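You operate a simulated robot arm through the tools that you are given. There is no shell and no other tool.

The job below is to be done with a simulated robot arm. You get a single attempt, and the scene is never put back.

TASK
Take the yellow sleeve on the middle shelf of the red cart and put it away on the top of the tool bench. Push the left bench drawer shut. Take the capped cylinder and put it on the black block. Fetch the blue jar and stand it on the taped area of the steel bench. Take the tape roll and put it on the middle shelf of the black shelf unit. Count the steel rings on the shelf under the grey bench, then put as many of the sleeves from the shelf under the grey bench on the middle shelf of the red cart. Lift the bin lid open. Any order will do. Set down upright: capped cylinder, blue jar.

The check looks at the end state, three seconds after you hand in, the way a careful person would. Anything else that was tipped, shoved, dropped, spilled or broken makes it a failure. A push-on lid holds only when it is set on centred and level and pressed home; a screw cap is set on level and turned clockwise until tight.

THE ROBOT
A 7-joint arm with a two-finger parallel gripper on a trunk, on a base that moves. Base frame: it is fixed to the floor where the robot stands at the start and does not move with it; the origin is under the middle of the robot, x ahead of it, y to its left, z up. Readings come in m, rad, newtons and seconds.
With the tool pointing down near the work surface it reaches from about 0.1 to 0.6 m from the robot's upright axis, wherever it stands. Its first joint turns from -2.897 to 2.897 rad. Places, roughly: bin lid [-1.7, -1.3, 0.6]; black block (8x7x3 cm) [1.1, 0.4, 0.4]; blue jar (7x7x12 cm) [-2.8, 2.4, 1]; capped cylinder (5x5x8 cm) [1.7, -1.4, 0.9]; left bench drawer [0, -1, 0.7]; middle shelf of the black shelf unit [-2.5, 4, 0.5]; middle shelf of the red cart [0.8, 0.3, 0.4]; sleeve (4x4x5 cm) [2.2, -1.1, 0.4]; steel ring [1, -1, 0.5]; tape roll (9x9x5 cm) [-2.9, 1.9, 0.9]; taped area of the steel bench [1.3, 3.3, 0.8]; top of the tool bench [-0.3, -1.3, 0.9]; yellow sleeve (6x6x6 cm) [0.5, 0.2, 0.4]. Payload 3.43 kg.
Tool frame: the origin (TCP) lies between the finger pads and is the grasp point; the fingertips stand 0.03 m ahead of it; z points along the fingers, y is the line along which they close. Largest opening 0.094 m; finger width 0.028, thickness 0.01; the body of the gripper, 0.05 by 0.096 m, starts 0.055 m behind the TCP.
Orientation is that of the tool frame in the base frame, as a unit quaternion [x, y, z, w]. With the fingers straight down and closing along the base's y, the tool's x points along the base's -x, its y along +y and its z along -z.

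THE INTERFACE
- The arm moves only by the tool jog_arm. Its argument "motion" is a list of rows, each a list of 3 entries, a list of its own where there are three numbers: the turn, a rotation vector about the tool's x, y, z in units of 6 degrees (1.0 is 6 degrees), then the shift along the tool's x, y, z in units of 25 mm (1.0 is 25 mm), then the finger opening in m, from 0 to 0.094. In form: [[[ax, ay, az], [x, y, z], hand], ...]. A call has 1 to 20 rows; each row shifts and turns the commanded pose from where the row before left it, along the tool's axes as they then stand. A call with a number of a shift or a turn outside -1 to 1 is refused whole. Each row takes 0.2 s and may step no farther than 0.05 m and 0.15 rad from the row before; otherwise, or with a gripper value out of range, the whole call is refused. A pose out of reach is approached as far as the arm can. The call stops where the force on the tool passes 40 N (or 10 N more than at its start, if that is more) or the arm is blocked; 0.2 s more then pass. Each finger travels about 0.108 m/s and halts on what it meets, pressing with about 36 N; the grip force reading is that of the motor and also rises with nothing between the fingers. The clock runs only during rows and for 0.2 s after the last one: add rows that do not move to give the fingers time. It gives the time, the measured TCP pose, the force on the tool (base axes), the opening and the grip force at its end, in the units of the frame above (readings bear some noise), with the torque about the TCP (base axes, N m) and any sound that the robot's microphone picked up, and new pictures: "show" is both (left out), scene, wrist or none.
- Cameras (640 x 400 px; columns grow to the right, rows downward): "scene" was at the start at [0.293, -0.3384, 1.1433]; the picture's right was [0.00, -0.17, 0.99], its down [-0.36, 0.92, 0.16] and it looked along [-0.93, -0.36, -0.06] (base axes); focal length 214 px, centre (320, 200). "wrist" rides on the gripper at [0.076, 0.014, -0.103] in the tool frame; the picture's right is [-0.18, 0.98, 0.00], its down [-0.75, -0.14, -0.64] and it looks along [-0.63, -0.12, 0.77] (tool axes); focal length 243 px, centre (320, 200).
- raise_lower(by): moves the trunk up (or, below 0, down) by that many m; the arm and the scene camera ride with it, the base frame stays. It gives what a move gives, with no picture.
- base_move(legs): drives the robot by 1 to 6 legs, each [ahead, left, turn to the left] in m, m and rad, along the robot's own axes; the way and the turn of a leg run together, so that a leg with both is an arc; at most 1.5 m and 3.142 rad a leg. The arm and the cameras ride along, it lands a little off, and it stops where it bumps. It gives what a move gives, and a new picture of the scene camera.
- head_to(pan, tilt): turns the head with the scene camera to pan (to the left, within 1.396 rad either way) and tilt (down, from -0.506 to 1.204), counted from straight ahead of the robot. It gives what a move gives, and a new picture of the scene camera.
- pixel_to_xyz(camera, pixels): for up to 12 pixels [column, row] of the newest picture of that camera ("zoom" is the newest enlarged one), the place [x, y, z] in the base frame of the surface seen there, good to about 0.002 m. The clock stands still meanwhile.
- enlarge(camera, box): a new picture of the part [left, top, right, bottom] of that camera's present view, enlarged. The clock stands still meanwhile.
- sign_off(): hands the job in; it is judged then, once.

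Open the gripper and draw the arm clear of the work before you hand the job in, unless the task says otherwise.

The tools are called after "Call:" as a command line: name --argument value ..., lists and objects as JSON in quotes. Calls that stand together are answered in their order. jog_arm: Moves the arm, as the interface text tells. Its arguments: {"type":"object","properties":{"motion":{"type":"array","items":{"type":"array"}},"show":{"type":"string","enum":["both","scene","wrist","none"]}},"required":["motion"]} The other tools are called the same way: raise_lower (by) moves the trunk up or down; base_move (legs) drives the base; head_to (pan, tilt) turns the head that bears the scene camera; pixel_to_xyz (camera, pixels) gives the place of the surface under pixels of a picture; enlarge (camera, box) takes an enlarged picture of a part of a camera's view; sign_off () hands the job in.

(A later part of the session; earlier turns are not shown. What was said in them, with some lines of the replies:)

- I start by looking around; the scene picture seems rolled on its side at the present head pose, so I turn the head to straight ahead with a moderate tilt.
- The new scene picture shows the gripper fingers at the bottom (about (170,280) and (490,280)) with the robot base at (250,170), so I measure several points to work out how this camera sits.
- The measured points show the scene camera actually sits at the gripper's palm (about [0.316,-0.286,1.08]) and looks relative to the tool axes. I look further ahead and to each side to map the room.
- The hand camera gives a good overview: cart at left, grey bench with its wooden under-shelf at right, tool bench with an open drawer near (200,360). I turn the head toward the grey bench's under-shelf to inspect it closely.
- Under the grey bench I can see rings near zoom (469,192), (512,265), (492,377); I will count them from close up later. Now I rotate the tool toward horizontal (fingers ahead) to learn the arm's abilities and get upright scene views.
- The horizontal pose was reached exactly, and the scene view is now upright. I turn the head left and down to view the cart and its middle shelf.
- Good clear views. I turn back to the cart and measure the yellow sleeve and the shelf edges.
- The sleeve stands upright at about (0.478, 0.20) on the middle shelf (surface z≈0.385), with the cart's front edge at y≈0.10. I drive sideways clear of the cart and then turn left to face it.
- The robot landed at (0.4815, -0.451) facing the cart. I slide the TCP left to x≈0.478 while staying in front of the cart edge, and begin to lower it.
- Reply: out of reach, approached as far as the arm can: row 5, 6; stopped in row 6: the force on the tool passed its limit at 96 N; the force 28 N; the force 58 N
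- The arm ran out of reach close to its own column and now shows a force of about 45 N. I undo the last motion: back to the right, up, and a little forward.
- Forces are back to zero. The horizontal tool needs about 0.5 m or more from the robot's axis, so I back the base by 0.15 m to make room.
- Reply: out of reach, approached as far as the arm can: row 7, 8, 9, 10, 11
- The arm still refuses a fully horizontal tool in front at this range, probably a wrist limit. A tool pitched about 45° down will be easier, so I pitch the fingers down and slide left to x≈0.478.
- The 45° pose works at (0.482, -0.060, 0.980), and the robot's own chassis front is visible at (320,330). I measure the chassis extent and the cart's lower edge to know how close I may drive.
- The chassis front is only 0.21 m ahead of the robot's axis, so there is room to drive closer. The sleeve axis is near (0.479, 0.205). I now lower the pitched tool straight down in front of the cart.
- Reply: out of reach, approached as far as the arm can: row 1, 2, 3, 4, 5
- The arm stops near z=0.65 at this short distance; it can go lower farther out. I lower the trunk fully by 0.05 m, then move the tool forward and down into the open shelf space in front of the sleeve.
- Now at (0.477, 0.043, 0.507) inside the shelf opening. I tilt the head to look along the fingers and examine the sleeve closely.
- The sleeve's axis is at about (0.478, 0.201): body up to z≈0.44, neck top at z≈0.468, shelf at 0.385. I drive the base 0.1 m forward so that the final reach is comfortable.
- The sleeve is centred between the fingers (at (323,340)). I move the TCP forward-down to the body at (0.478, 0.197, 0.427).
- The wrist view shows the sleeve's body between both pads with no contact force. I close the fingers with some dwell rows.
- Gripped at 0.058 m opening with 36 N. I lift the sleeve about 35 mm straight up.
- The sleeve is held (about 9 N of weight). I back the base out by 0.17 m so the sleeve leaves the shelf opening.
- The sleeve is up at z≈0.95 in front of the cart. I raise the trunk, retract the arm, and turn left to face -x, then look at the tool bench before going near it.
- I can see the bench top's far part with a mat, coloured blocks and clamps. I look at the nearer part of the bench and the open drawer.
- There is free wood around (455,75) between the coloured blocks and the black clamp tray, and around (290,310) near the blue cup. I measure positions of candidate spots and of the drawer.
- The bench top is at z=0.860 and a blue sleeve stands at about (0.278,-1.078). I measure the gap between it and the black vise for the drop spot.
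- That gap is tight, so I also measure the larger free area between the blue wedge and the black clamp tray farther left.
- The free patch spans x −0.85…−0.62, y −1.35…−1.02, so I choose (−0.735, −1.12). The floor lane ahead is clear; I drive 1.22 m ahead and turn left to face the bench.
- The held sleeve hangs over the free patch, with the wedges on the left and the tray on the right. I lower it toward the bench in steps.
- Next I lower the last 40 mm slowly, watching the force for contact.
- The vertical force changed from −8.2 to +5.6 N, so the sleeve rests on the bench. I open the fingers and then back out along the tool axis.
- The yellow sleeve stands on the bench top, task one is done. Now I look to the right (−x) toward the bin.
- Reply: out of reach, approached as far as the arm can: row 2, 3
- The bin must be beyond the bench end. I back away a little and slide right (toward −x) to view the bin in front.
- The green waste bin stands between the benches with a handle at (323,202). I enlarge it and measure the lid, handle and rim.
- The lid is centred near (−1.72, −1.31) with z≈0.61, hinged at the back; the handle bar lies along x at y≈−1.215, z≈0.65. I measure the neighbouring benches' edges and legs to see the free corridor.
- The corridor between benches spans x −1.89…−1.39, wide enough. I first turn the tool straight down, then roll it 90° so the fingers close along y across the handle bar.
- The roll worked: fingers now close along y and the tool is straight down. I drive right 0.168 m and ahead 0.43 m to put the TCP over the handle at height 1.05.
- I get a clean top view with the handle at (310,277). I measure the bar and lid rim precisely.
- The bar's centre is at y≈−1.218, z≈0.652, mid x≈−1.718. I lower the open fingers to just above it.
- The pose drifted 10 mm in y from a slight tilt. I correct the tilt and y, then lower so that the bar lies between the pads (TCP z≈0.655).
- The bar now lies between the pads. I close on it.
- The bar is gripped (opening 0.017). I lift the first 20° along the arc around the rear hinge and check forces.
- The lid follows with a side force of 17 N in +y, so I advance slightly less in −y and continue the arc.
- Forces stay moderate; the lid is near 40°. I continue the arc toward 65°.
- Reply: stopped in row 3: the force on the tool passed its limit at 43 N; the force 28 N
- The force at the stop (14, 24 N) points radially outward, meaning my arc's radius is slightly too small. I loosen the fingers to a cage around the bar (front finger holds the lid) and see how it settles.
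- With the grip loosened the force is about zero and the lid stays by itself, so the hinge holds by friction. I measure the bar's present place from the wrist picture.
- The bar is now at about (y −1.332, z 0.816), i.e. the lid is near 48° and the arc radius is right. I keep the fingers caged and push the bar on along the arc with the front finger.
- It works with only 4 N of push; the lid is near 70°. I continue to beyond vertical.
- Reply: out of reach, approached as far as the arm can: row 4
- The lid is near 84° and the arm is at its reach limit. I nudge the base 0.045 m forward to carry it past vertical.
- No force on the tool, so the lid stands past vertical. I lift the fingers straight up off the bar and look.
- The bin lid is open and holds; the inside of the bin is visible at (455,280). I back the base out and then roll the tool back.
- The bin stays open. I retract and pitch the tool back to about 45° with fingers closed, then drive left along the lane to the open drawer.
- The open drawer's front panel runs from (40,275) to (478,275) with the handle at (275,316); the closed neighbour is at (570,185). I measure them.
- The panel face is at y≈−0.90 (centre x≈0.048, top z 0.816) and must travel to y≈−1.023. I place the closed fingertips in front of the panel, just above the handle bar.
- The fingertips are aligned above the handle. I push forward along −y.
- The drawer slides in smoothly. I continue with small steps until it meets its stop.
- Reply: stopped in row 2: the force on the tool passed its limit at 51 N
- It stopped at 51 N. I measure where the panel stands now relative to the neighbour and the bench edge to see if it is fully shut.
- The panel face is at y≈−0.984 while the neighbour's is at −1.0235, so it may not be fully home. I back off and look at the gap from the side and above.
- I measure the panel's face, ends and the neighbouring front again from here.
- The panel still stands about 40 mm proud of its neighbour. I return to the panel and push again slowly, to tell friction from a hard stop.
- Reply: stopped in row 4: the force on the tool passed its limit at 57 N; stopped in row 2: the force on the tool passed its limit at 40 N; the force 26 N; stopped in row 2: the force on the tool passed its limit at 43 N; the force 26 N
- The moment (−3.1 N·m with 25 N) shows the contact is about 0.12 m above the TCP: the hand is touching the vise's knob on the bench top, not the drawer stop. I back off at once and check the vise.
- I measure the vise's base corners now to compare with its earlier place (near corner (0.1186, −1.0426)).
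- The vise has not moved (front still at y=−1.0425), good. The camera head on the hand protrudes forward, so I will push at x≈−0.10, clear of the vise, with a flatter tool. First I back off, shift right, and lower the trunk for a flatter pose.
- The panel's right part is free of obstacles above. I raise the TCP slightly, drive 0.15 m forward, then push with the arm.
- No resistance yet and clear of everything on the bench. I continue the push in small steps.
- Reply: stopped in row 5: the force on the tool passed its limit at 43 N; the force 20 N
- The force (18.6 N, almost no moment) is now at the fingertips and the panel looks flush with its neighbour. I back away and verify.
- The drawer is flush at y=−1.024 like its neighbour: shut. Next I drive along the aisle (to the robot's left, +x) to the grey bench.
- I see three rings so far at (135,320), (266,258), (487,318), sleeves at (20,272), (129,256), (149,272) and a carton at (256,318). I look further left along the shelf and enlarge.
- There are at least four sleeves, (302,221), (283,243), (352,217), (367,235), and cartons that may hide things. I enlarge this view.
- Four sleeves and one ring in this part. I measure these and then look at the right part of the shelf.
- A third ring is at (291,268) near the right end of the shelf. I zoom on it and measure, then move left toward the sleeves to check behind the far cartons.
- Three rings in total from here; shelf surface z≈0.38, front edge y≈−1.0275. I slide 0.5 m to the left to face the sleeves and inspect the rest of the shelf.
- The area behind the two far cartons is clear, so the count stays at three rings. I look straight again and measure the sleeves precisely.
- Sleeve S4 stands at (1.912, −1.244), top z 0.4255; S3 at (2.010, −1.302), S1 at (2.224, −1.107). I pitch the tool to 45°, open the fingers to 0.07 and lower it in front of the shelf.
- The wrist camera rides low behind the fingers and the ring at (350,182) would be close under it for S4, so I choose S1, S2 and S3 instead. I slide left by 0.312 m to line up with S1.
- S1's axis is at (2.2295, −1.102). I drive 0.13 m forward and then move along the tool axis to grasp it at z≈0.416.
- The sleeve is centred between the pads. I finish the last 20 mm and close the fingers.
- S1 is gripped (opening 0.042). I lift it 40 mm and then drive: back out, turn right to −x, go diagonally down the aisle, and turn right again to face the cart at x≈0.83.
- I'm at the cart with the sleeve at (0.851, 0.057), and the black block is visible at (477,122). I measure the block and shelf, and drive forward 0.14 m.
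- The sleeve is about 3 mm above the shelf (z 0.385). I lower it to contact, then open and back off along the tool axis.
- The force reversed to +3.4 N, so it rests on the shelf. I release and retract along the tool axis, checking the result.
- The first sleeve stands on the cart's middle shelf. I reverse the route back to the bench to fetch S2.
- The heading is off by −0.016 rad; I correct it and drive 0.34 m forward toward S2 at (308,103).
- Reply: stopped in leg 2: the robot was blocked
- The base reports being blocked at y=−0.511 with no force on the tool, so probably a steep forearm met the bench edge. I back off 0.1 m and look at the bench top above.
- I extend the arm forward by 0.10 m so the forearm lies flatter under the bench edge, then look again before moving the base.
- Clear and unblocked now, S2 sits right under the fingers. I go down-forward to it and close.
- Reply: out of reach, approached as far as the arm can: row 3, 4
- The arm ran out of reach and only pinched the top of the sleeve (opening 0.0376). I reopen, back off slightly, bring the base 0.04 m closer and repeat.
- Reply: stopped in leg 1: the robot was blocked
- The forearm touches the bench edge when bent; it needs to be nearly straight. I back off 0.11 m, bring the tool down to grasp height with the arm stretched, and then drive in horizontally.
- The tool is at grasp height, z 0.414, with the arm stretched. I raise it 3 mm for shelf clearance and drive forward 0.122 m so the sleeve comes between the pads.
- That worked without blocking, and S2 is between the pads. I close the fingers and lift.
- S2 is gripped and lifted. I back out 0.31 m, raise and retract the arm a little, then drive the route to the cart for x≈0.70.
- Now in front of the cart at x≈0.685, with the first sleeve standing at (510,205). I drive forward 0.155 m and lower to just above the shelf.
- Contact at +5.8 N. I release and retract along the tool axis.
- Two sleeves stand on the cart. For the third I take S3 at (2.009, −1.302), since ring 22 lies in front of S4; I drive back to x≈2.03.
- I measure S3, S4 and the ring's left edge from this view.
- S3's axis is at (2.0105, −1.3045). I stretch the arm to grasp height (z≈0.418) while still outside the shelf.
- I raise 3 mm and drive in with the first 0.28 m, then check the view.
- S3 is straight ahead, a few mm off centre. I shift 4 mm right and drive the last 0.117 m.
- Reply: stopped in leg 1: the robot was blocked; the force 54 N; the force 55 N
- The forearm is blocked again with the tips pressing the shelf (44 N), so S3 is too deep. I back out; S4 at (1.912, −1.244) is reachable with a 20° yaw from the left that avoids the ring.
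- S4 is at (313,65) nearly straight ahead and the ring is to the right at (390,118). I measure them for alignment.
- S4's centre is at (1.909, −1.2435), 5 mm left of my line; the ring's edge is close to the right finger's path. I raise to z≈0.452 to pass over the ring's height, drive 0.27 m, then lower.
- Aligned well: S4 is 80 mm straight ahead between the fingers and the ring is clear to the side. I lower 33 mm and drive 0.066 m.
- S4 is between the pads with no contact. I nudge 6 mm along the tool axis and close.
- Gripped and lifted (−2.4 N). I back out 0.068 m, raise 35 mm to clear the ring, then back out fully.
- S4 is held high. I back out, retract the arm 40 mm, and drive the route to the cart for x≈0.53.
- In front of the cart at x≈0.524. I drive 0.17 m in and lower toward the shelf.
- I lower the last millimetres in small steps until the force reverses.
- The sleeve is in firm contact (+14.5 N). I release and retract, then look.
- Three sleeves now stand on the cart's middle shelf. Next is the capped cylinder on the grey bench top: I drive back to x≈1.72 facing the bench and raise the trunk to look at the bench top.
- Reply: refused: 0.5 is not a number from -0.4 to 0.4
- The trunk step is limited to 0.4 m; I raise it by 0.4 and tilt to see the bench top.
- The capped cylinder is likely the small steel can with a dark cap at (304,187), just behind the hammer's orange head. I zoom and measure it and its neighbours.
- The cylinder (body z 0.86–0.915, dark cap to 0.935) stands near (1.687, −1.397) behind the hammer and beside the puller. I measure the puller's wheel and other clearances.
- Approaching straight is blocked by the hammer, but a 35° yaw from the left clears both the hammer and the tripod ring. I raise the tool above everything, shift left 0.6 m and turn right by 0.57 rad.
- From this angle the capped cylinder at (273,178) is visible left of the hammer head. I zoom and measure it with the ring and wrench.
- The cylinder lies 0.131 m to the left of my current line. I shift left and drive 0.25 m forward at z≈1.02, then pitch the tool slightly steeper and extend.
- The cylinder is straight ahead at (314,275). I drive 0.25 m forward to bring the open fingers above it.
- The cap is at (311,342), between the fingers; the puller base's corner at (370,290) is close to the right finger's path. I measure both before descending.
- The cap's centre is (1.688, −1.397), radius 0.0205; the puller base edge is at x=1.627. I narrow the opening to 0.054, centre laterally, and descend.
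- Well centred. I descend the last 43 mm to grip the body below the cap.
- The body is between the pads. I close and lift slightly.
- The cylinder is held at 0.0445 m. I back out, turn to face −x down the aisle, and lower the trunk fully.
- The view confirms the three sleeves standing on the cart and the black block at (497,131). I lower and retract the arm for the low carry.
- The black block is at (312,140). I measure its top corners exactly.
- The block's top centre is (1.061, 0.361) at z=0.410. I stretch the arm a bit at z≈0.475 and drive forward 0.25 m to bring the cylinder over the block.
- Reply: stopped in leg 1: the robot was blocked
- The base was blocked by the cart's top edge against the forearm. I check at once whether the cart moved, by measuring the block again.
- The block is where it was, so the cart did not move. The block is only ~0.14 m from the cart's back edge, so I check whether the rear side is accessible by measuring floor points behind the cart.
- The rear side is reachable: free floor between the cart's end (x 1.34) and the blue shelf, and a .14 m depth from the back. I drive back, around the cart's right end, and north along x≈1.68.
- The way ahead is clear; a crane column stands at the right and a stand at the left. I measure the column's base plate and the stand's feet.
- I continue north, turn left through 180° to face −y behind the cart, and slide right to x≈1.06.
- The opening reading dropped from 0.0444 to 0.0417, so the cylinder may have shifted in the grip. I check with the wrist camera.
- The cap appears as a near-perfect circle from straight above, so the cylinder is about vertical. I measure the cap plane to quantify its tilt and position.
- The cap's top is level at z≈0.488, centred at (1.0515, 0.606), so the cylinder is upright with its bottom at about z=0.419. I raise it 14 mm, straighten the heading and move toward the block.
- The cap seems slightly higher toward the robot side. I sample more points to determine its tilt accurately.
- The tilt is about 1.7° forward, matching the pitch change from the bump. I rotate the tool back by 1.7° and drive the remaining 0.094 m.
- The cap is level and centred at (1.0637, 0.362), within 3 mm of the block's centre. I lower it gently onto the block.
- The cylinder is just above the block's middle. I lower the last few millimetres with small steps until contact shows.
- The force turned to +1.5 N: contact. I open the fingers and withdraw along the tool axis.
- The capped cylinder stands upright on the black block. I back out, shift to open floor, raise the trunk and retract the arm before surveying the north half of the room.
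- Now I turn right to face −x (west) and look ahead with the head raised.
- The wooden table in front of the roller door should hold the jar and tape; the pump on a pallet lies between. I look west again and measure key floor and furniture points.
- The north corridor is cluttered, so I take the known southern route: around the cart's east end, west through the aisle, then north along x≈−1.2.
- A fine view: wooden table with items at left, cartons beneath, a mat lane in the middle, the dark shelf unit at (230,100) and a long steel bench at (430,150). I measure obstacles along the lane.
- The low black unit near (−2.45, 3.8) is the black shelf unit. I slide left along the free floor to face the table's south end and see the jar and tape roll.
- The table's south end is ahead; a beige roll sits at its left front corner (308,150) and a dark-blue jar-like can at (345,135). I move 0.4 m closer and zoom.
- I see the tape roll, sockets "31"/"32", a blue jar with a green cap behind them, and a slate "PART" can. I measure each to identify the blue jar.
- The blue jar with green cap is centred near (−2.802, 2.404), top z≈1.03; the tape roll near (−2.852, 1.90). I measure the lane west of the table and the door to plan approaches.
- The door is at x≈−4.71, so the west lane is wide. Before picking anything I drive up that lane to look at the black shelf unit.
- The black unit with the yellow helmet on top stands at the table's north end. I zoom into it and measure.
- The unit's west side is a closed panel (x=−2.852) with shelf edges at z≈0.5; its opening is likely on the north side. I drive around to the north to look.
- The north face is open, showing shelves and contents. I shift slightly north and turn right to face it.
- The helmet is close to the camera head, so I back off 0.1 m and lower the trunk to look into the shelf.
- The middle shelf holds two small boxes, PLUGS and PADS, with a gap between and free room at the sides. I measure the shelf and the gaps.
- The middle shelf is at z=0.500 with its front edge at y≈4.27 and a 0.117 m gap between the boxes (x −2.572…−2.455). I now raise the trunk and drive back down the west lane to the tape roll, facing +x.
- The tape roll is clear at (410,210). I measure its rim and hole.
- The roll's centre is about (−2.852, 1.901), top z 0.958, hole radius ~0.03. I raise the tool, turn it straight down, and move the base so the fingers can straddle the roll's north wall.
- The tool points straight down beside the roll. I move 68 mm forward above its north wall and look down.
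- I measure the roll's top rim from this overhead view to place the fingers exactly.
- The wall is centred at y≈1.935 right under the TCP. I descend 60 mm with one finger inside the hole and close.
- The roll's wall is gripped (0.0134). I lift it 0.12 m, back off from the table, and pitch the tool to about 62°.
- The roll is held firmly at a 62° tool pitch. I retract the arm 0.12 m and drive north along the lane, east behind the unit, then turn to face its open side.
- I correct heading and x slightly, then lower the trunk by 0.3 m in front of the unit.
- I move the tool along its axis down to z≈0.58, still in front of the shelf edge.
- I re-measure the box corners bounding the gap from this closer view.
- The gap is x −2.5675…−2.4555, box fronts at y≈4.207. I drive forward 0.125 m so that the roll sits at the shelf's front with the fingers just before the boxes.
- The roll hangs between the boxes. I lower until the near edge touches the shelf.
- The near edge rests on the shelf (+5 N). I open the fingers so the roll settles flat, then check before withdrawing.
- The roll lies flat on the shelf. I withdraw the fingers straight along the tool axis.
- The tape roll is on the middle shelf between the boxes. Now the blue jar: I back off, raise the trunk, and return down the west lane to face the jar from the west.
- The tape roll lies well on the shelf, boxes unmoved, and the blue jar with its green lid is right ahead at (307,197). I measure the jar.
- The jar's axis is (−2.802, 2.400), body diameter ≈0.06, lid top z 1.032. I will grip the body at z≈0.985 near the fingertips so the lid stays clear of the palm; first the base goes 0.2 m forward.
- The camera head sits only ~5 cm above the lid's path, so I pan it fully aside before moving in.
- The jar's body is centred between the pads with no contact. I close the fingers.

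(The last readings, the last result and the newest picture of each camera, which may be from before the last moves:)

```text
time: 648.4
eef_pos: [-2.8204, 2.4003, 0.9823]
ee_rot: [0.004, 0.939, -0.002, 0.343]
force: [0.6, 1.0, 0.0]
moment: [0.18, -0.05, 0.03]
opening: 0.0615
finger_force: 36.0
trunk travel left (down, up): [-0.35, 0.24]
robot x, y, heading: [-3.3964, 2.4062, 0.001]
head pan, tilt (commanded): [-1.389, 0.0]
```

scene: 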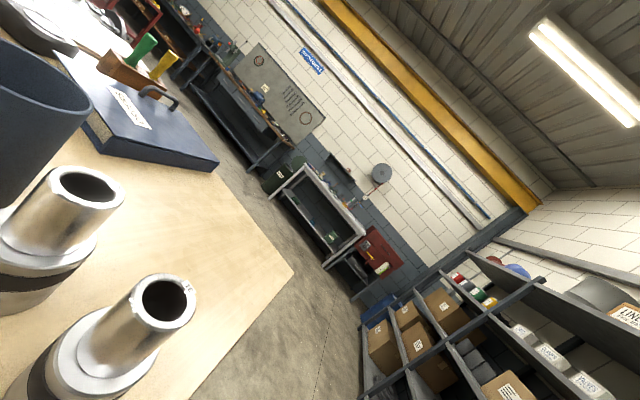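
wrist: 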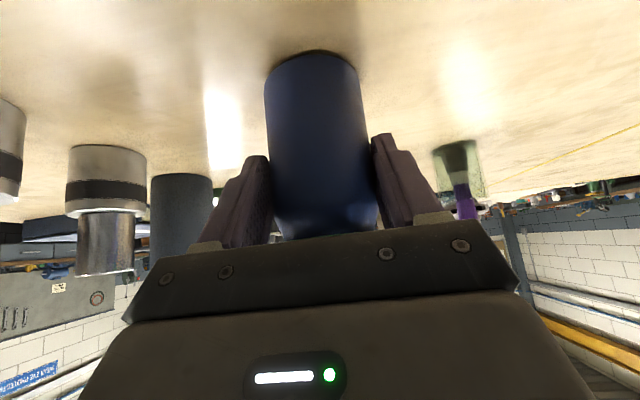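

Gripped at 0.0615. I lift 60 mm and back away from the table.

Call:
jog_arm --motion '[[[0, 0, 0], [-0.3, 0, -0.35], 0.035], [[0, 0, 0], [-0.6, 0, -0.71], 0.035], [[0, 0, 0], [-0.65, 0, -0.77], 0.035]]' --show "wrist"

Call:
base_move --legs '[[-0.25, 0, 0]]'

```text
time: 649.2
eef_pos: [-2.8199, 2.3986, 1.0424]
ee_rot: [0.004, 0.939, -0.003, 0.343]
force: [-0.1, 0.2, -4.3]
moment: [-0.02, 0.09, 0.03]
opening: 0.0616
finger_force: 35.9
trunk travel left (down, up): [-0.35, 0.24]
robot x, y, heading: [-3.3934, 2.4074, 0.001]
head pan, tilt (commanded): [-1.389, 0.0]
```

wrist: 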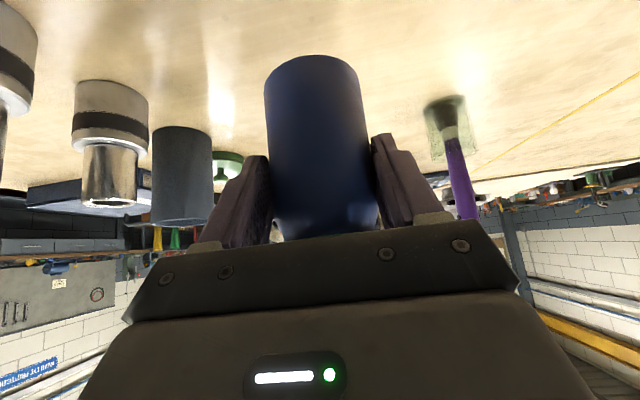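

```text
time: 651.0
eef_pos: [-3.068, 2.3989, 1.0425]
ee_rot: [0.004, 0.939, -0.003, 0.344]
force: [-1.1, 0.9, -4.5]
moment: [0.0, 0.09, -0.03]
opening: 0.0617
finger_force: 36.4
trunk travel left (down, up): [-0.35, 0.24]
robot x, y, heading: [-3.6398, 2.4073, 0.003]
head pan, tilt (commanded): [-1.389, 0.0]
```

scene: 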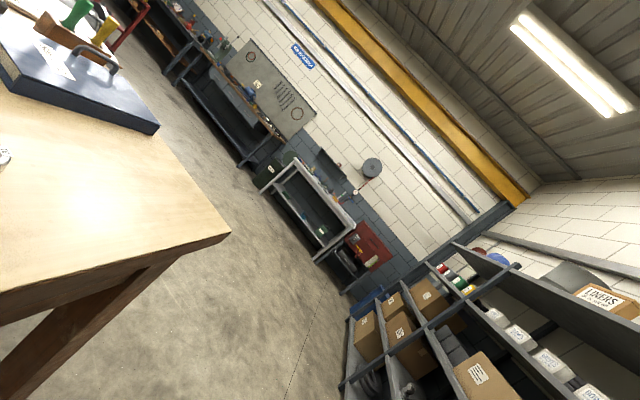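

The jar is held (about 4.4 N). I go north along the lane and then east past the shelf unit, and look at the steel bench.

Call:
base_move --legs '[[0, 1.22, 0], [0, 1.22, 0], [1.3, 0, 0], [0.7, 0, 0]]'

Call:
head_to --pan -0.3 --tilt -0.45

```text
time: 672.6
eef_pos: [-1.034, 4.7711, 1.0449]
ee_rot: [0.015, 0.939, -0.007, 0.343]
force: [0.4, 0.0, -4.8]
moment: [-0.01, 0.08, 0.0]
opening: 0.0613
finger_force: 35.7
trunk travel left (down, up): [-0.35, 0.24]
robot x, y, heading: [-1.6042, 4.7893, -0.022]
head pan, tilt (commanded): [-1.389, 0.0]
```

scene: 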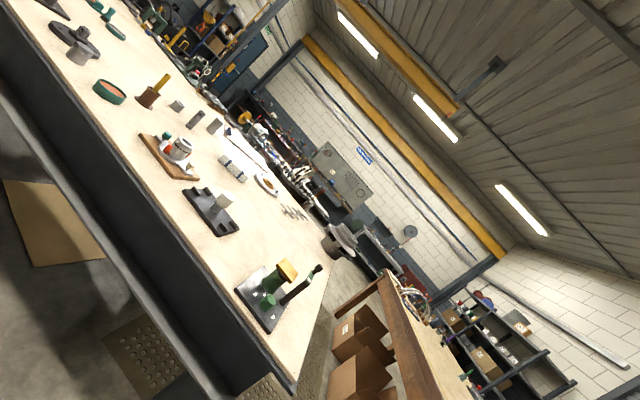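

```text
time: 673.9
eef_pos: [-1.0281, 4.7579, 1.0393]
ee_rot: [0.019, 0.94, -0.003, 0.341]
force: [0.1, -0.4, -5.1]
moment: [0.02, 0.07, -0.01]
opening: 0.0614
finger_force: 36.5
trunk travel left (down, up): [-0.35, 0.24]
robot x, y, heading: [-1.6045, 4.7947, -0.025]
head pan, tilt (commanded): [-0.3, -0.45]
```

scene: 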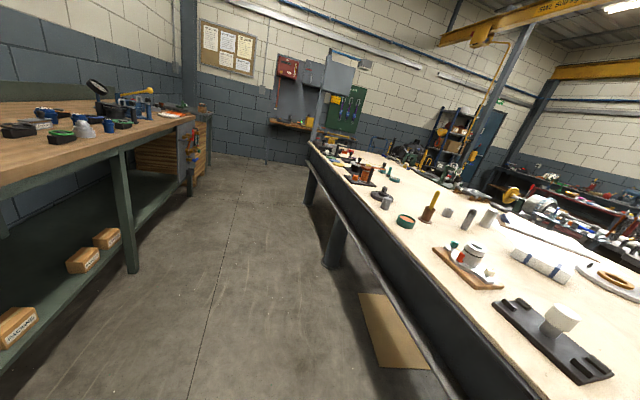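

The measured pose shifted by about 15 mm when the head turned, so the head may be pressing on the jar's lid. I swing it aside again and check the jar.

Call:
head_to --pan -1.39 --tilt 0.0

Call:
jog_arm --motion '[[[0, 0, 0], [0, 0, 0], 0.035]]' --show "wrist"

```text
time: 675.2
eef_pos: [-1.0282, 4.7572, 1.0414]
ee_rot: [0.017, 0.94, -0.002, 0.341]
force: [-0.1, 0.7, -4.5]
moment: [0.02, 0.1, -0.01]
opening: 0.0614
finger_force: 36.1
trunk travel left (down, up): [-0.35, 0.24]
robot x, y, heading: [-1.6068, 4.7906, -0.023]
head pan, tilt (commanded): [-1.389, 0.0]
```

scene: 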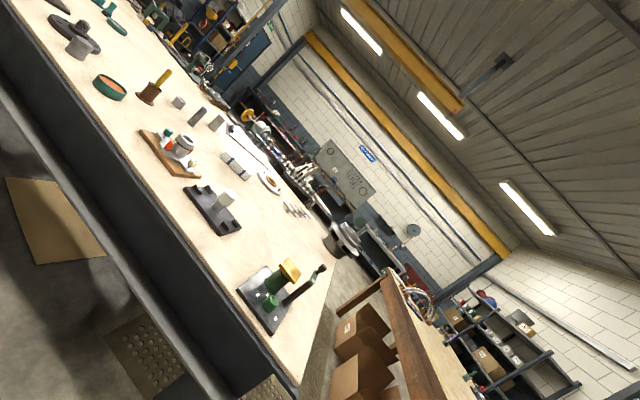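

```text
time: 675.6
eef_pos: [-1.0284, 4.7567, 1.0412]
ee_rot: [0.018, 0.94, -0.003, 0.341]
force: [0.1, 0.2, -4.4]
moment: [0.0, 0.09, -0.03]
opening: 0.0614
finger_force: 36.4
trunk travel left (down, up): [-0.35, 0.24]
robot x, y, heading: [-1.6074, 4.7913, -0.024]
head pan, tilt (commanded): [-1.389, 0.0]
```

wrist: 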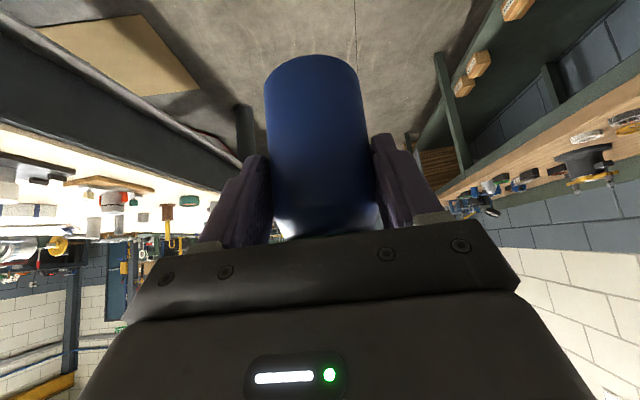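

The jar looks unchanged in the grip. I keep the head panned aside from now on, and measure the lane's limits with both cameras.

Call:
pixel_to_xyz --camera "wrist" --pixels '[[445, 130], [520, 175], [600, 105], [235, 140], [180, 180], [100, 150], [470, 195], [240, 160]]'

Call:
pixel_to_xyz --camera "scene" --pixels '[[60, 110], [150, 220], [250, 345], [292, 378], [110, 90], [60, 10], [240, 300], [20, 30]]'

```text
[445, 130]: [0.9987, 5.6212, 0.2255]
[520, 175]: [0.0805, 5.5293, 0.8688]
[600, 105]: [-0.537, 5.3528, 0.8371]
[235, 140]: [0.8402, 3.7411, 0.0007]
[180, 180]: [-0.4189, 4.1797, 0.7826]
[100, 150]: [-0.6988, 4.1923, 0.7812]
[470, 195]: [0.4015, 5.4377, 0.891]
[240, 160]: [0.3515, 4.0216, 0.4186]
```

```text
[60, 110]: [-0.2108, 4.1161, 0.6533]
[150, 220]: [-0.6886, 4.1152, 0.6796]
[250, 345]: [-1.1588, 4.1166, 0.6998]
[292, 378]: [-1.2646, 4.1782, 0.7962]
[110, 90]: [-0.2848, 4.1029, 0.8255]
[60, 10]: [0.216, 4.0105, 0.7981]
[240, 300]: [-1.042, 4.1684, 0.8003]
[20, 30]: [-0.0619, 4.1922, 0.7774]
```

The steel bench spans y 2.89–4.19 (top z≈0.80), so the taped area at (1.3, 3.3) is best reached from its east end or south side. I drive east along the lane and look with the head kept aside.

Call:
base_move --legs '[[1.4, 0, 0.022], [1.0, 0, 0]]'

```text
time: 687.3
eef_pos: [1.3504, 4.7421, 1.0384]
ee_rot: [0.01, 0.941, 0.002, 0.339]
force: [0.0, 0.2, -4.0]
moment: [0.02, 0.09, -0.01]
opening: 0.0616
finger_force: 36.2
trunk travel left (down, up): [-0.35, 0.24]
robot x, y, heading: [0.7689, 4.7649, -0.009]
head pan, tilt (commanded): [-1.389, 0.0]
```

scene: 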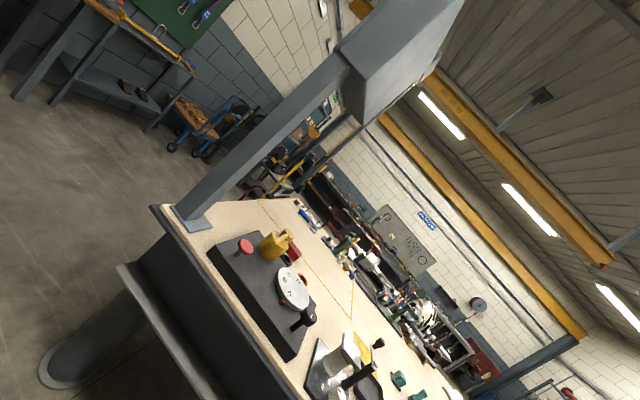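

The bench's east end and yellow tape lines near (330,280) are visible. I measure the taped area's lines, bench corners and the floor beyond.

Call:
enlarge --camera "scene" --box '[150, 180, 450, 368]'

Call:
pixel_to_xyz --camera "scene" --pixels '[[155, 212], [297, 202], [300, 262], [352, 285], [340, 300], [350, 320], [60, 160], [140, 160], [60, 360], [200, 130], [180, 225], [230, 215]]'

```text
2.13 times, centred on (300, 274) of scene
```

zoom: 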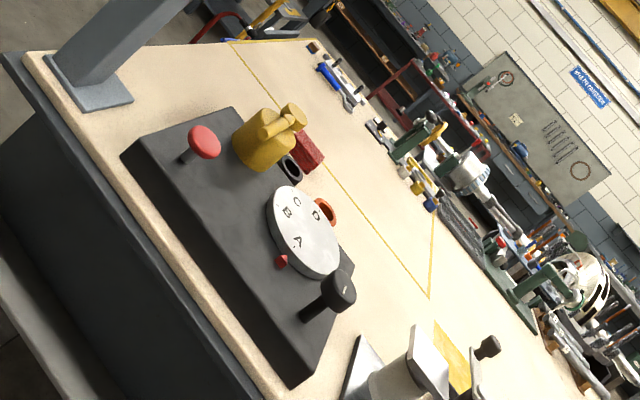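

```text
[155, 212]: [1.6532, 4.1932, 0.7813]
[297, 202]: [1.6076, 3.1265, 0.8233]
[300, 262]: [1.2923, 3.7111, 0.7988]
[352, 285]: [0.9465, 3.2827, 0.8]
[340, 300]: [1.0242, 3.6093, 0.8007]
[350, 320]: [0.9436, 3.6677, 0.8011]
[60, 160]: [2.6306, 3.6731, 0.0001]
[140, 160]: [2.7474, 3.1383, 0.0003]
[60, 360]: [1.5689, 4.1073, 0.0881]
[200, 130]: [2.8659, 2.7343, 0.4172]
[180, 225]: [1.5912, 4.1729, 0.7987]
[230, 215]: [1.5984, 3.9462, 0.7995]
```

I query points along the yellow lines directly in the zoom picture.

Call:
pixel_to_xyz --camera "zoom" --pixels '[[237, 52], [262, 85], [340, 185], [372, 224], [400, 260], [425, 291], [430, 280], [432, 250], [435, 215], [260, 41], [300, 40], [380, 150]]'

```text
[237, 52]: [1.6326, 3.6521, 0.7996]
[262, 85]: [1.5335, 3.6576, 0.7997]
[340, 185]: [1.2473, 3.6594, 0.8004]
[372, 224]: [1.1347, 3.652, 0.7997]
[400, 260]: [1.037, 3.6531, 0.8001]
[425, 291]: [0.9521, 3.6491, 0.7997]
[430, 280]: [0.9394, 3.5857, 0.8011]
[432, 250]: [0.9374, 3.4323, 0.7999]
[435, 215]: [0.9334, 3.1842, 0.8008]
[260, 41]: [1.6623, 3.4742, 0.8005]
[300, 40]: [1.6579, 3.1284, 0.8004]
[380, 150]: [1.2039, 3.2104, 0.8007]
```

The taped rectangle spans x 0.94–1.66 and y ~2.95–3.65 at z=0.800, so the jar can stand at about (1.45, 3.3), reached from the east end. I check the east-side obstacles before driving there.

Call:
pixel_to_xyz --camera "scene" --pixels '[[20, 95], [60, 70], [110, 20], [160, 115], [190, 145], [230, 110], [250, 130], [10, 150], [100, 110], [270, 110]]'

Call:
pixel_to_xyz --camera "wrist" --pixels '[[320, 20], [400, 30], [250, 20], [450, 100], [500, 60], [200, 60], [150, 100]]'

```text
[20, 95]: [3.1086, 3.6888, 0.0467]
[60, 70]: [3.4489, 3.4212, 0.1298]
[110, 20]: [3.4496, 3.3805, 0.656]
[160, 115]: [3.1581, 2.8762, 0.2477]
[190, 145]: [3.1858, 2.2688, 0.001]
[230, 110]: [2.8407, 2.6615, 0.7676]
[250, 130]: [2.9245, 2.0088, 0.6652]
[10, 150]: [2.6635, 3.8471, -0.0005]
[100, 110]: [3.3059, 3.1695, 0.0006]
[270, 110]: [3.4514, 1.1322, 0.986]
```

```text
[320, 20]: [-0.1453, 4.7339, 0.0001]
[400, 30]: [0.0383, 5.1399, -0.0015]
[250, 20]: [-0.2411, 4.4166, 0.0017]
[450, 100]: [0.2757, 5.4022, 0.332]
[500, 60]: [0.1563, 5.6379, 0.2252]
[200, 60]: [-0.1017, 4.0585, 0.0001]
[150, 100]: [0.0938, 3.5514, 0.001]
```

The east side is open (free floor to x≈2.7). I drive east, turn south around the bench's end, and turn to face −x at y≈3.3.

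Call:
base_move --legs '[[1.32, 0, 0.009], [0, 0, -1.5708], [1.46, 0, 0], [0, 0, -1.5708]]'

```text
time: 708.4
eef_pos: [1.4696, 3.3236, 1.0379]
ee_rot: [0.94, -0.014, -0.34, 0.001]
force: [0.9, 0.5, -5.4]
moment: [0.02, -0.09, -0.01]
opening: 0.0612
finger_force: 36.2
trunk travel left (down, up): [-0.35, 0.24]
robot x, y, heading: [2.052, 3.2912, 3.126]
head pan, tilt (commanded): [-1.389, 0.0]
```

scene: 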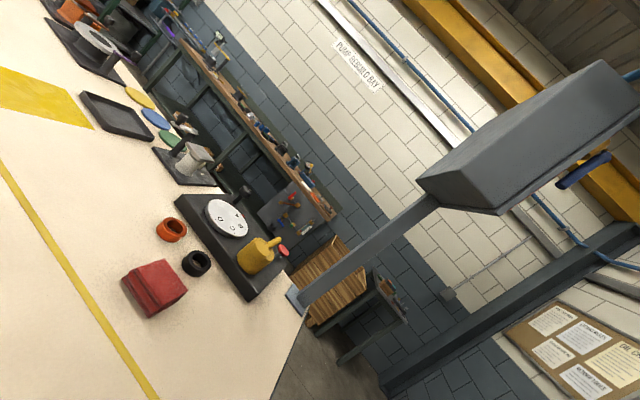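

I'm over the taped area. I check beneath the jar with the wrist camera.

Call:
jog_arm --motion '[[[0, 0, 0], [0, 0, 0], 0.035]]' --show "wrist"

Call:
pixel_to_xyz --camera "wrist" --pixels '[[150, 100], [320, 30], [480, 60], [250, 60], [400, 90], [100, 30], [560, 30], [320, 200]]'

```text
time: 708.8
eef_pos: [1.4691, 3.3229, 1.0376]
ee_rot: [0.94, -0.014, -0.34, 0.001]
force: [-0.2, 0.3, -5.1]
moment: [0.02, -0.08, 0.01]
opening: 0.0613
finger_force: 35.8
trunk travel left (down, up): [-0.35, 0.24]
robot x, y, heading: [2.049, 3.2932, 3.125]
head pan, tilt (commanded): [-1.389, 0.0]
```

wrist: 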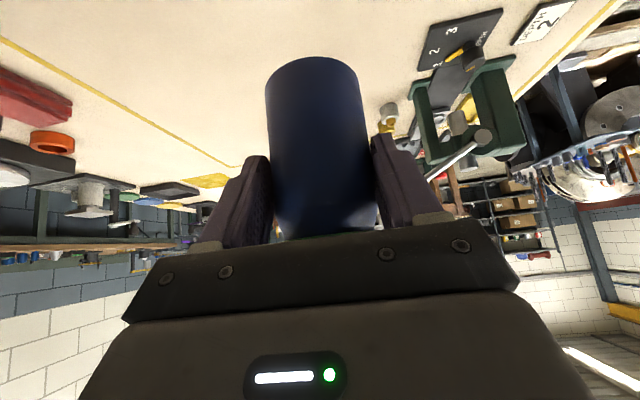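

```text
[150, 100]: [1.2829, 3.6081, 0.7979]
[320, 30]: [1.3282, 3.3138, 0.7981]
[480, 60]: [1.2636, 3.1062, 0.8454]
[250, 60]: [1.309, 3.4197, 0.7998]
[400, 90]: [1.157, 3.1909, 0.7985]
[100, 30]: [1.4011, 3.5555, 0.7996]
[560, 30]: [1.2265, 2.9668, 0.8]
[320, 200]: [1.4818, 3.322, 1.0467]
```

The bench surface around is clear and I'm inside the tape lines. I lower the whole arm with the trunk by 0.15 m, which keeps the jar's attitude.

Call:
raise_lower --by -0.15

Call:
jog_arm --motion '[[[0, 0, 0], [0, 0, 0], 0.035]]' --show "wrist"

```text
time: 710.5
eef_pos: [1.4703, 3.3222, 0.8885]
ee_rot: [0.941, -0.015, -0.339, 0.0]
force: [-0.6, 0.8, -4.3]
moment: [0.0, -0.08, -0.01]
opening: 0.0612
finger_force: 36.4
trunk travel left (down, up): [-0.2, 0.39]
robot x, y, heading: [2.0517, 3.2944, 3.118]
head pan, tilt (commanded): [-1.389, 0.0]
```

```text
time: 710.9
eef_pos: [1.4693, 3.3226, 0.8884]
ee_rot: [0.94, -0.014, -0.34, 0.0]
force: [-0.4, -0.5, -4.8]
moment: [-0.03, -0.1, 0.0]
opening: 0.0615
finger_force: 36.2
trunk travel left (down, up): [-0.2, 0.39]
robot x, y, heading: [2.0508, 3.2924, 3.127]
head pan, tilt (commanded): [-1.389, 0.0]
```

wrist: 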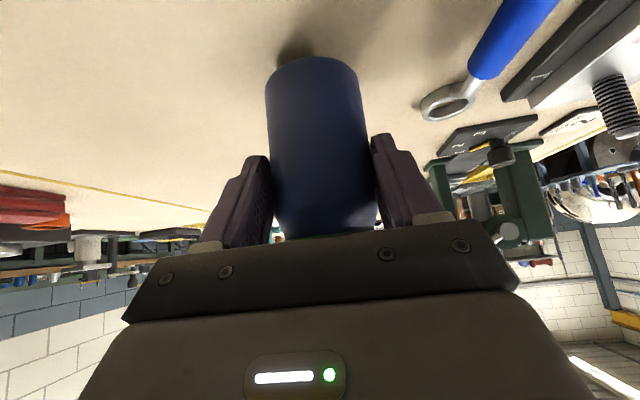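

The jar is about 16 mm above the bench with its shadow under it. I check the wrench's distance and lower gently.

Call:
pixel_to_xyz --camera "wrist" --pixels '[[430, 110], [450, 100], [500, 40], [440, 150], [300, 55], [320, 60]]'

Call:
jog_arm --motion '[[[0, 0, 0], [0.1, 0, 0.12], 0.035], [[0, 0, 0], [0.1, 0, 0.12], 0.035], [[0, 0, 0], [0.08, 0, 0.1], 0.035], [[0, 0, 0], [0, 0, 0], 0.035]]' --show "wrist"

```text
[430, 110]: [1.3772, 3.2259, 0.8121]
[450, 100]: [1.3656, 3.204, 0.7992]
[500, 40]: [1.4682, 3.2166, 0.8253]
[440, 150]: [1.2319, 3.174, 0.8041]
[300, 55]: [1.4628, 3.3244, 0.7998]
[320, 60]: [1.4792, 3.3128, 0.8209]
```

```text
time: 711.9
eef_pos: [1.4695, 3.3229, 0.8772]
ee_rot: [0.94, -0.014, -0.34, 0.001]
force: [-0.6, -0.2, -4.0]
moment: [0.0, -0.08, 0.02]
opening: 0.0612
finger_force: 36.1
trunk travel left (down, up): [-0.2, 0.39]
robot x, y, heading: [2.048, 3.2938, 3.131]
head pan, tilt (commanded): [-1.389, 0.0]
```

wrist: 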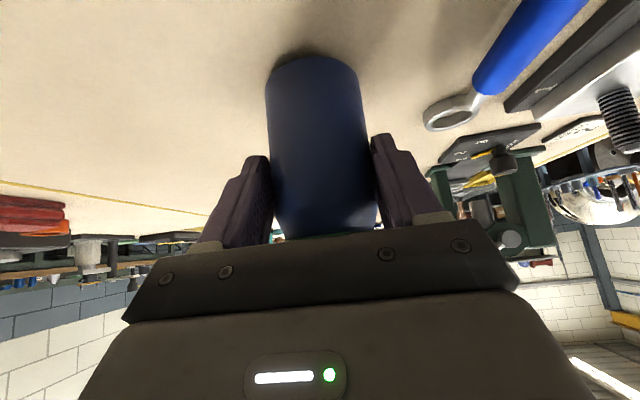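

The wrench is 0.1 m away from the jar's centre, enough for the fingers. I lower the last 5 mm in small steps.

Call:
jog_arm --motion '[[[0, 0, 0], [0.05, 0, 0.06], 0.035], [[0, 0, 0], [0.03, 0, 0.04], 0.035], [[0, 0, 0], [0, 0, 0], 0.035]]' --show "none"

Call:
jog_arm --motion '[[[0, 0, 0], [0.03, 0, 0.04], 0.035], [[0, 0, 0], [0, 0, 0], 0.035]]' --show "none"

```text
time: 712.7
eef_pos: [1.4692, 3.3235, 0.8739]
ee_rot: [0.94, -0.015, -0.34, 0.0]
force: [-0.4, 0.1, -3.9]
moment: [0.0, -0.1, -0.04]
opening: 0.0612
finger_force: 35.8
trunk travel left (down, up): [-0.2, 0.39]
robot x, y, heading: [2.0517, 3.2943, 3.129]
head pan, tilt (commanded): [-1.389, 0.0]
```

```text
time: 713.3
eef_pos: [1.4698, 3.3231, 0.8734]
ee_rot: [0.94, -0.015, -0.341, 0.0]
force: [0.6, 0.5, 4.5]
moment: [0.2, 0.15, -0.01]
opening: 0.0614
finger_force: 36.5
trunk travel left (down, up): [-0.2, 0.39]
robot x, y, heading: [2.0506, 3.2929, 3.123]
head pan, tilt (commanded): [-1.389, 0.0]
```

Contact: the force reversed to +4.5 N. I open the fingers and retract along the tool axis.

Call:
jog_arm --motion '[[[0, 0, 0], [0, 0, 0], 0.065], [[0, 0, 0], [0, 0, 0], 0.08], [[0, 0, 0], [0, 0, 0], 0.09], [[0, 0, 0], [0, 0, 0], 0.09], [[0, 0, 0], [0.3, 0, -0.3], 0.09], [[0, 0, 0], [0.5, 0, -0.6], 0.09], [[0, 0, 0], [0.5, 0, -0.8], 0.09], [[0, 0, 0], [0.5, 0, -0.8], 0.09], [[0, 0, 0], [0.5, 0, -0.8], 0.09]]' --show "wrist"

```text
time: 715.3
eef_pos: [1.5666, 3.3201, 0.8984]
ee_rot: [0.94, -0.013, -0.34, 0.001]
force: [-0.5, -0.4, -1.1]
moment: [0.02, -0.01, 0.01]
opening: 0.0897
finger_force: 0.0
trunk travel left (down, up): [-0.2, 0.39]
robot x, y, heading: [2.0478, 3.2944, 3.127]
head pan, tilt (commanded): [-1.389, 0.0]
```

wrist: 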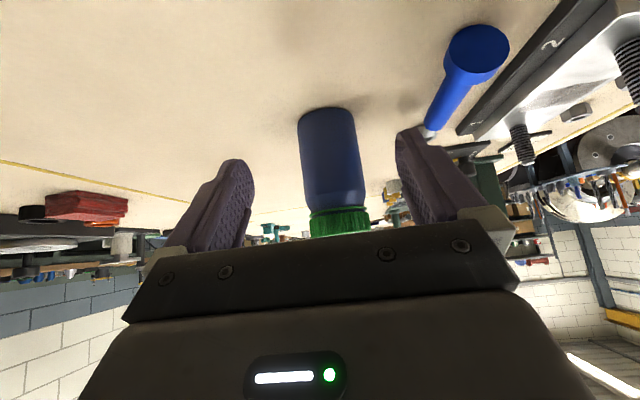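

The jar stands on the taped area. I back the base away and look with the head to verify.

Call:
base_move --legs '[[-0.25, 0, 0]]'

Call:
head_to --pan 0 --tilt -0.2

Call:
pixel_to_xyz --camera "scene" --pixels '[[320, 200], [320, 170], [320, 230], [320, 250], [300, 200], [340, 200]]'

```text
time: 717.1
eef_pos: [1.8171, 3.316, 0.8996]
ee_rot: [0.94, -0.013, -0.34, 0.001]
force: [-0.5, -0.6, -0.5]
moment: [0.0, 0.0, 0.03]
opening: 0.09
finger_force: 0.0
trunk travel left (down, up): [-0.2, 0.39]
robot x, y, heading: [2.2983, 3.2875, 3.129]
head pan, tilt (commanded): [-1.389, 0.0]
```

scene: 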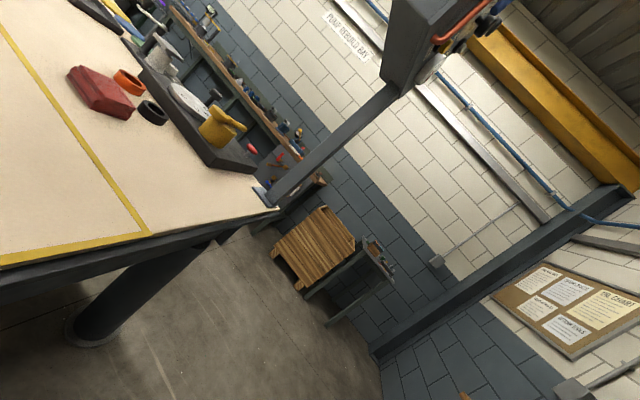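

```text
time: 718.7
eef_pos: [1.8158, 3.3159, 0.9003]
ee_rot: [0.94, -0.013, -0.34, 0.001]
force: [1.0, 0.0, -0.6]
moment: [0.0, -0.02, -0.01]
opening: 0.0901
finger_force: 0.1
trunk travel left (down, up): [-0.2, 0.39]
robot x, y, heading: [2.2991, 3.291, 3.125]
head pan, tilt (commanded): [0.0, -0.201]
```

scene: 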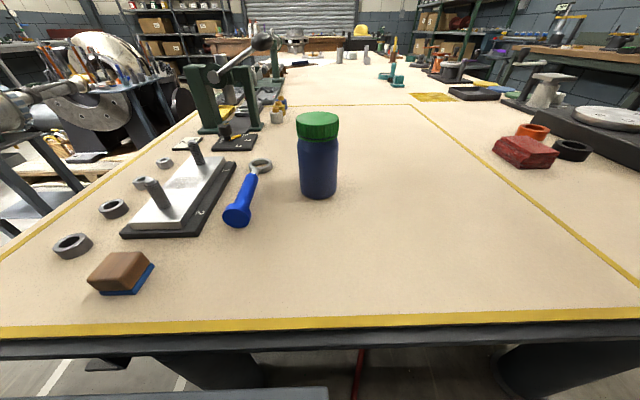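

```text
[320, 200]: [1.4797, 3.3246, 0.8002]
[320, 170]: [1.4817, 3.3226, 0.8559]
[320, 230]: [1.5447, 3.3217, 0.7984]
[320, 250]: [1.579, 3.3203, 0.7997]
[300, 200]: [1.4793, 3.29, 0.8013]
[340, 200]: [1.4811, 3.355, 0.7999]
```

The jar stands upright within the taped area. Before handing in I want to double-check the ring count and that nothing was disturbed, so I drive back south along x≈1.66 to the grey bench.

Call:
base_move --legs '[[0, 0.75, 0], [0.64, 0, 0], [0, 0, 1.587], [1.45, 0, 0], [1.35, 0, 0]]'

Call:
head_to --pan 0 --tilt -0.1

```text
time: 743.0
eef_pos: [1.6239, -0.7374, 0.8999]
ee_rot: [0.671, 0.659, -0.238, 0.241]
force: [0.1, 0.1, -0.2]
moment: [-0.01, 0.04, -0.01]
opening: 0.0901
finger_force: 0.1
trunk travel left (down, up): [-0.2, 0.39]
robot x, y, heading: [1.6463, -0.2549, -1.579]
head pan, tilt (commanded): [0.0, -0.201]
```

scene: 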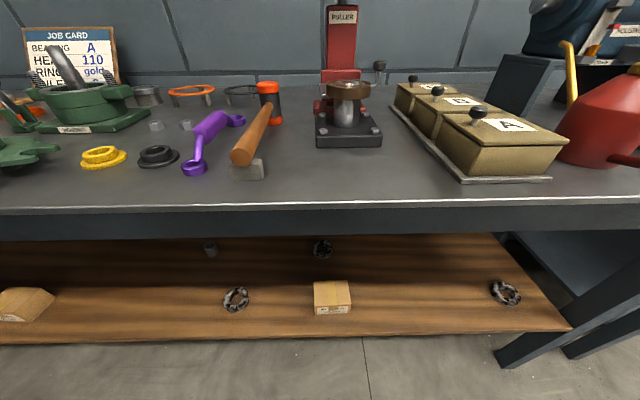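

```text
time: 743.6
eef_pos: [1.6242, -0.7367, 0.8995]
ee_rot: [0.671, 0.659, -0.238, 0.242]
force: [-0.2, 0.3, -0.9]
moment: [-0.01, -0.02, 0.0]
opening: 0.0902
finger_force: 0.0
trunk travel left (down, up): [-0.2, 0.39]
robot x, y, heading: [1.6466, -0.2529, -1.582]
head pan, tilt (commanded): [0.0, -0.099]
```

scene: 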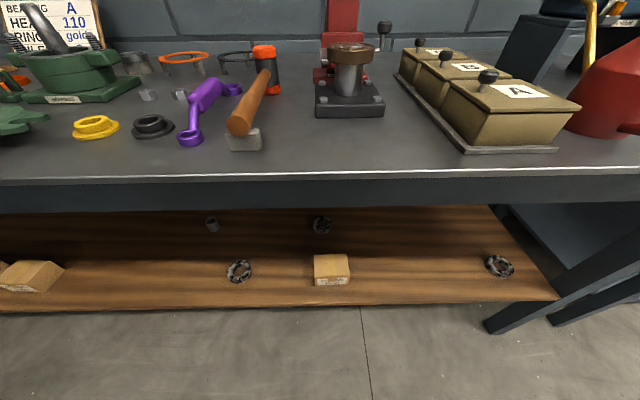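

Bench top and shelf look undisturbed: three rings, one remaining sleeve, and the cartons. To be certain nothing hides behind the far cartons I lower the camera and look from the side.

Call:
raise_lower --by -0.2

Call:
base_move --legs '[[0, 0.63, 0]]'

Call:
jog_arm --motion '[[[0, 0, 0], [0.05, 0, 1], 0.09], [[0, 0, 0], [0.05, 0, 1], 0.09], [[0, 0, 0], [0.05, 0, 1], 0.09], [[0, 0, 0], [0.05, 0, 1], 0.09], [[0, 0, 0], [0.05, 0, 1], 0.09], [[0, 0, 0], [0.05, 0, 1], 0.09], [[0, 0, 0], [0.05, 0, 1], 0.09], [[0, 0, 0], [0.05, 0, 1], 0.09], [[0, 0, 0], [0.05, 0, 1], 0.09]]' --show "none"

Call:
base_move --legs '[[0.17, 0, 0]]'

Call:
head_to --pan 0.9 --tilt 0.1

```text
time: 745.8
eef_pos: [1.6234, -0.7367, 0.6991]
ee_rot: [0.671, 0.659, -0.237, 0.242]
force: [-0.2, 0.5, -0.3]
moment: [0.02, -0.01, 0.01]
opening: 0.09
finger_force: 0.0
trunk travel left (down, up): [0.0, 0.59]
robot x, y, heading: [1.6442, -0.2553, -1.578]
head pan, tilt (commanded): [0.0, -0.099]
```

```text
time: 749.3
eef_pos: [2.2535, -0.7409, 0.7004]
ee_rot: [0.671, 0.659, -0.238, 0.242]
force: [0.3, -0.8, 0.4]
moment: [-0.01, 0.02, 0.0]
opening: 0.0898
finger_force: 0.0
trunk travel left (down, up): [0.0, 0.59]
robot x, y, heading: [2.2751, -0.2593, -1.573]
head pan, tilt (commanded): [0.0, -0.099]
```

scene: 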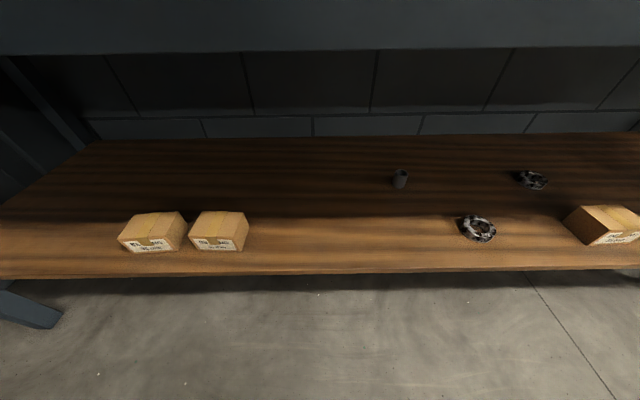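

```text
time: 751.3
eef_pos: [2.2521, -0.8762, 0.5187]
ee_rot: [0.671, 0.66, -0.238, 0.242]
force: [0.1, 0.7, 0.0]
moment: [0.01, 0.01, 0.03]
opening: 0.0901
finger_force: 0.1
trunk travel left (down, up): [0.0, 0.59]
robot x, y, heading: [2.2717, -0.2591, -1.575]
head pan, tilt (commanded): [0.0, -0.099]
```

```text
time: 752.8
eef_pos: [2.2529, -1.0469, 0.5192]
ee_rot: [0.671, 0.659, -0.238, 0.242]
force: [-0.1, 0.2, 0.7]
moment: [-0.01, 0.01, -0.03]
opening: 0.09
finger_force: 0.2
trunk travel left (down, up): [0.0, 0.59]
robot x, y, heading: [2.2725, -0.4258, -1.578]
head pan, tilt (commanded): [0.0, -0.099]
```

scene: 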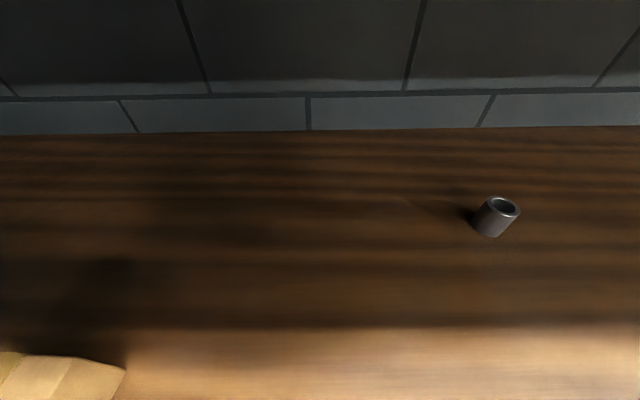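

```text
time: 754.0
eef_pos: [2.251, -1.0457, 0.518]
ee_rot: [0.671, 0.659, -0.238, 0.242]
force: [-0.1, -0.2, -0.6]
moment: [-0.01, -0.01, 0.0]
opening: 0.0901
finger_force: 0.1
trunk travel left (down, up): [0.0, 0.59]
robot x, y, heading: [2.2742, -0.4293, -1.576]
head pan, tilt (commanded): [0.901, 0.099]
```

scene: 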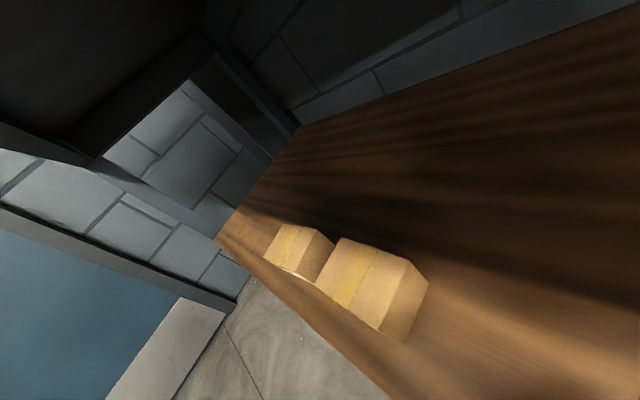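

Nothing is hidden behind the cartons: the count is three rings. I back out and turn to take a last look at the cart's middle shelf.

Call:
base_move --legs '[[-0.2, 0, 0], [0, 0, -1.5708]]'

Call:
raise_lower --by 0.3

Call:
head_to --pan -0.5 --tilt -0.3

Call:
enlarge --camera "scene" --box '[160, 100, 480, 300]'

```text
time: 759.4
eef_pos: [1.6548, -0.2159, 0.5199]
ee_rot: [0.94, 0.002, -0.34, 0.007]
force: [-0.6, -0.6, 0.7]
moment: [0.0, 0.0, 0.03]
opening: 0.0899
finger_force: 0.0
trunk travel left (down, up): [0.0, 0.59]
robot x, y, heading: [2.2707, -0.2241, -3.126]
head pan, tilt (commanded): [0.901, 0.099]
```

scene: 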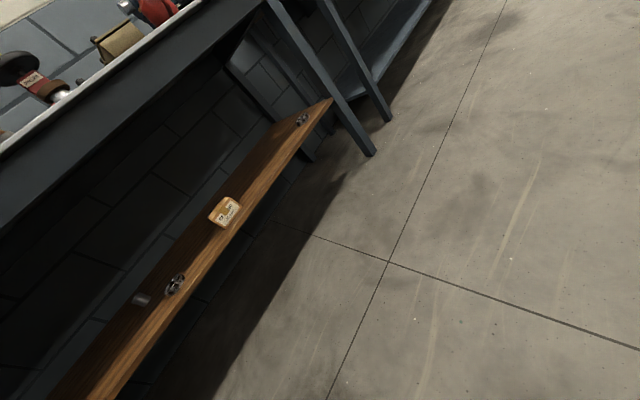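

```text
time: 762.4
eef_pos: [1.6544, -0.217, 0.8192]
ee_rot: [0.941, 0.001, -0.339, 0.006]
force: [1.1, 0.4, 0.4]
moment: [0.0, -0.01, -0.01]
opening: 0.09
finger_force: 0.0
trunk travel left (down, up): [-0.3, 0.29]
robot x, y, heading: [2.2719, -0.2237, -3.123]
head pan, tilt (commanded): [0.901, 0.099]
```

```text
time: 763.9
eef_pos: [1.6556, -0.2168, 0.8187]
ee_rot: [0.941, 0.001, -0.34, 0.006]
force: [-0.2, -0.3, -0.4]
moment: [0.02, -0.01, -0.02]
opening: 0.0902
finger_force: 0.0
trunk travel left (down, up): [-0.3, 0.29]
robot x, y, heading: [2.2721, -0.2282, -3.126]
head pan, tilt (commanded): [-0.499, -0.3]
```

scene: 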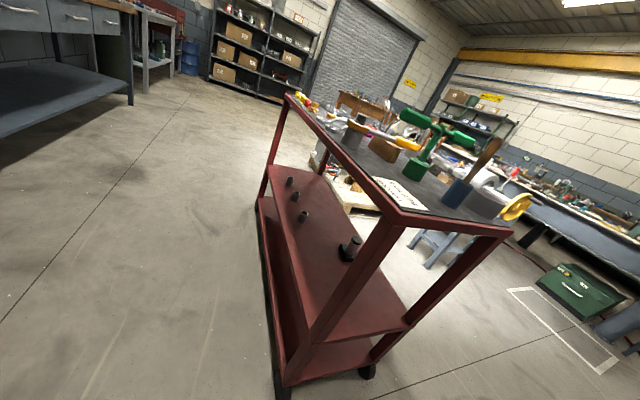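

```text
2.00 times, centred on (320, 200) of scene
```

zoom: 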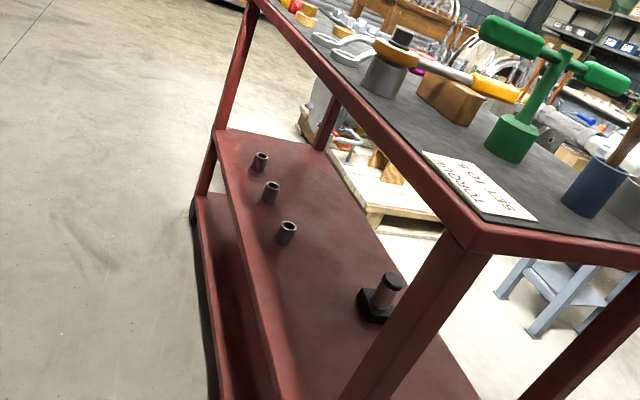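

The cart shows three sleeves and the capped cylinder standing on the black block; the earlier views confirmed the bin, drawer, yellow sleeve, tape roll and jar. The gripper is open and the arm is clear, so I hand the job in.

Call:
sign_off

```text
The job is handed in.
```

I finished all seven parts of the job and handed it in. I have not seen the check's result.

| Task | End state |
|---|---|
| Yellow sleeve | Standing on top of the tool bench, in a free spot left of the blue motor |
| Left bench drawer | Shut, flush with the drawer beside it |
| Bin lid | Open past vertical and holding by itself |
| Capped cylinder | Upright on the black block |
| Blue jar | Upright inside the taped area of the steel bench |
| Tape roll | Lying flat on the middle shelf of the black shelf unit, between the two boxes |
| Sleeves | I counted three steel rings under the grey bench and stood three sleeves on the middle shelf of the red cart |

Before handing in I looked again at the ring shelf, including behind the two far cartons. I also looked again at the cart's middle shelf. I last saw the bin lid, drawer, yellow sleeve and tape roll earlier in the run and did not go back to them.

Contacts along the way:
- **Vise:** the hand touched the vise's knob while I was pushing the drawer. I measured the vise afterwards and it had not moved.
- **Grey bench and cart:** the forearm bumped the grey bench's front edge several times and the cart's top edge once. Afterwards the block had not moved on the cart, and the bench top and shelf looked undisturbed.
- **Blue jar:** the camera head may have brushed the jar's lid while I carried it. It still looked level in the grip and stood upright when set down.
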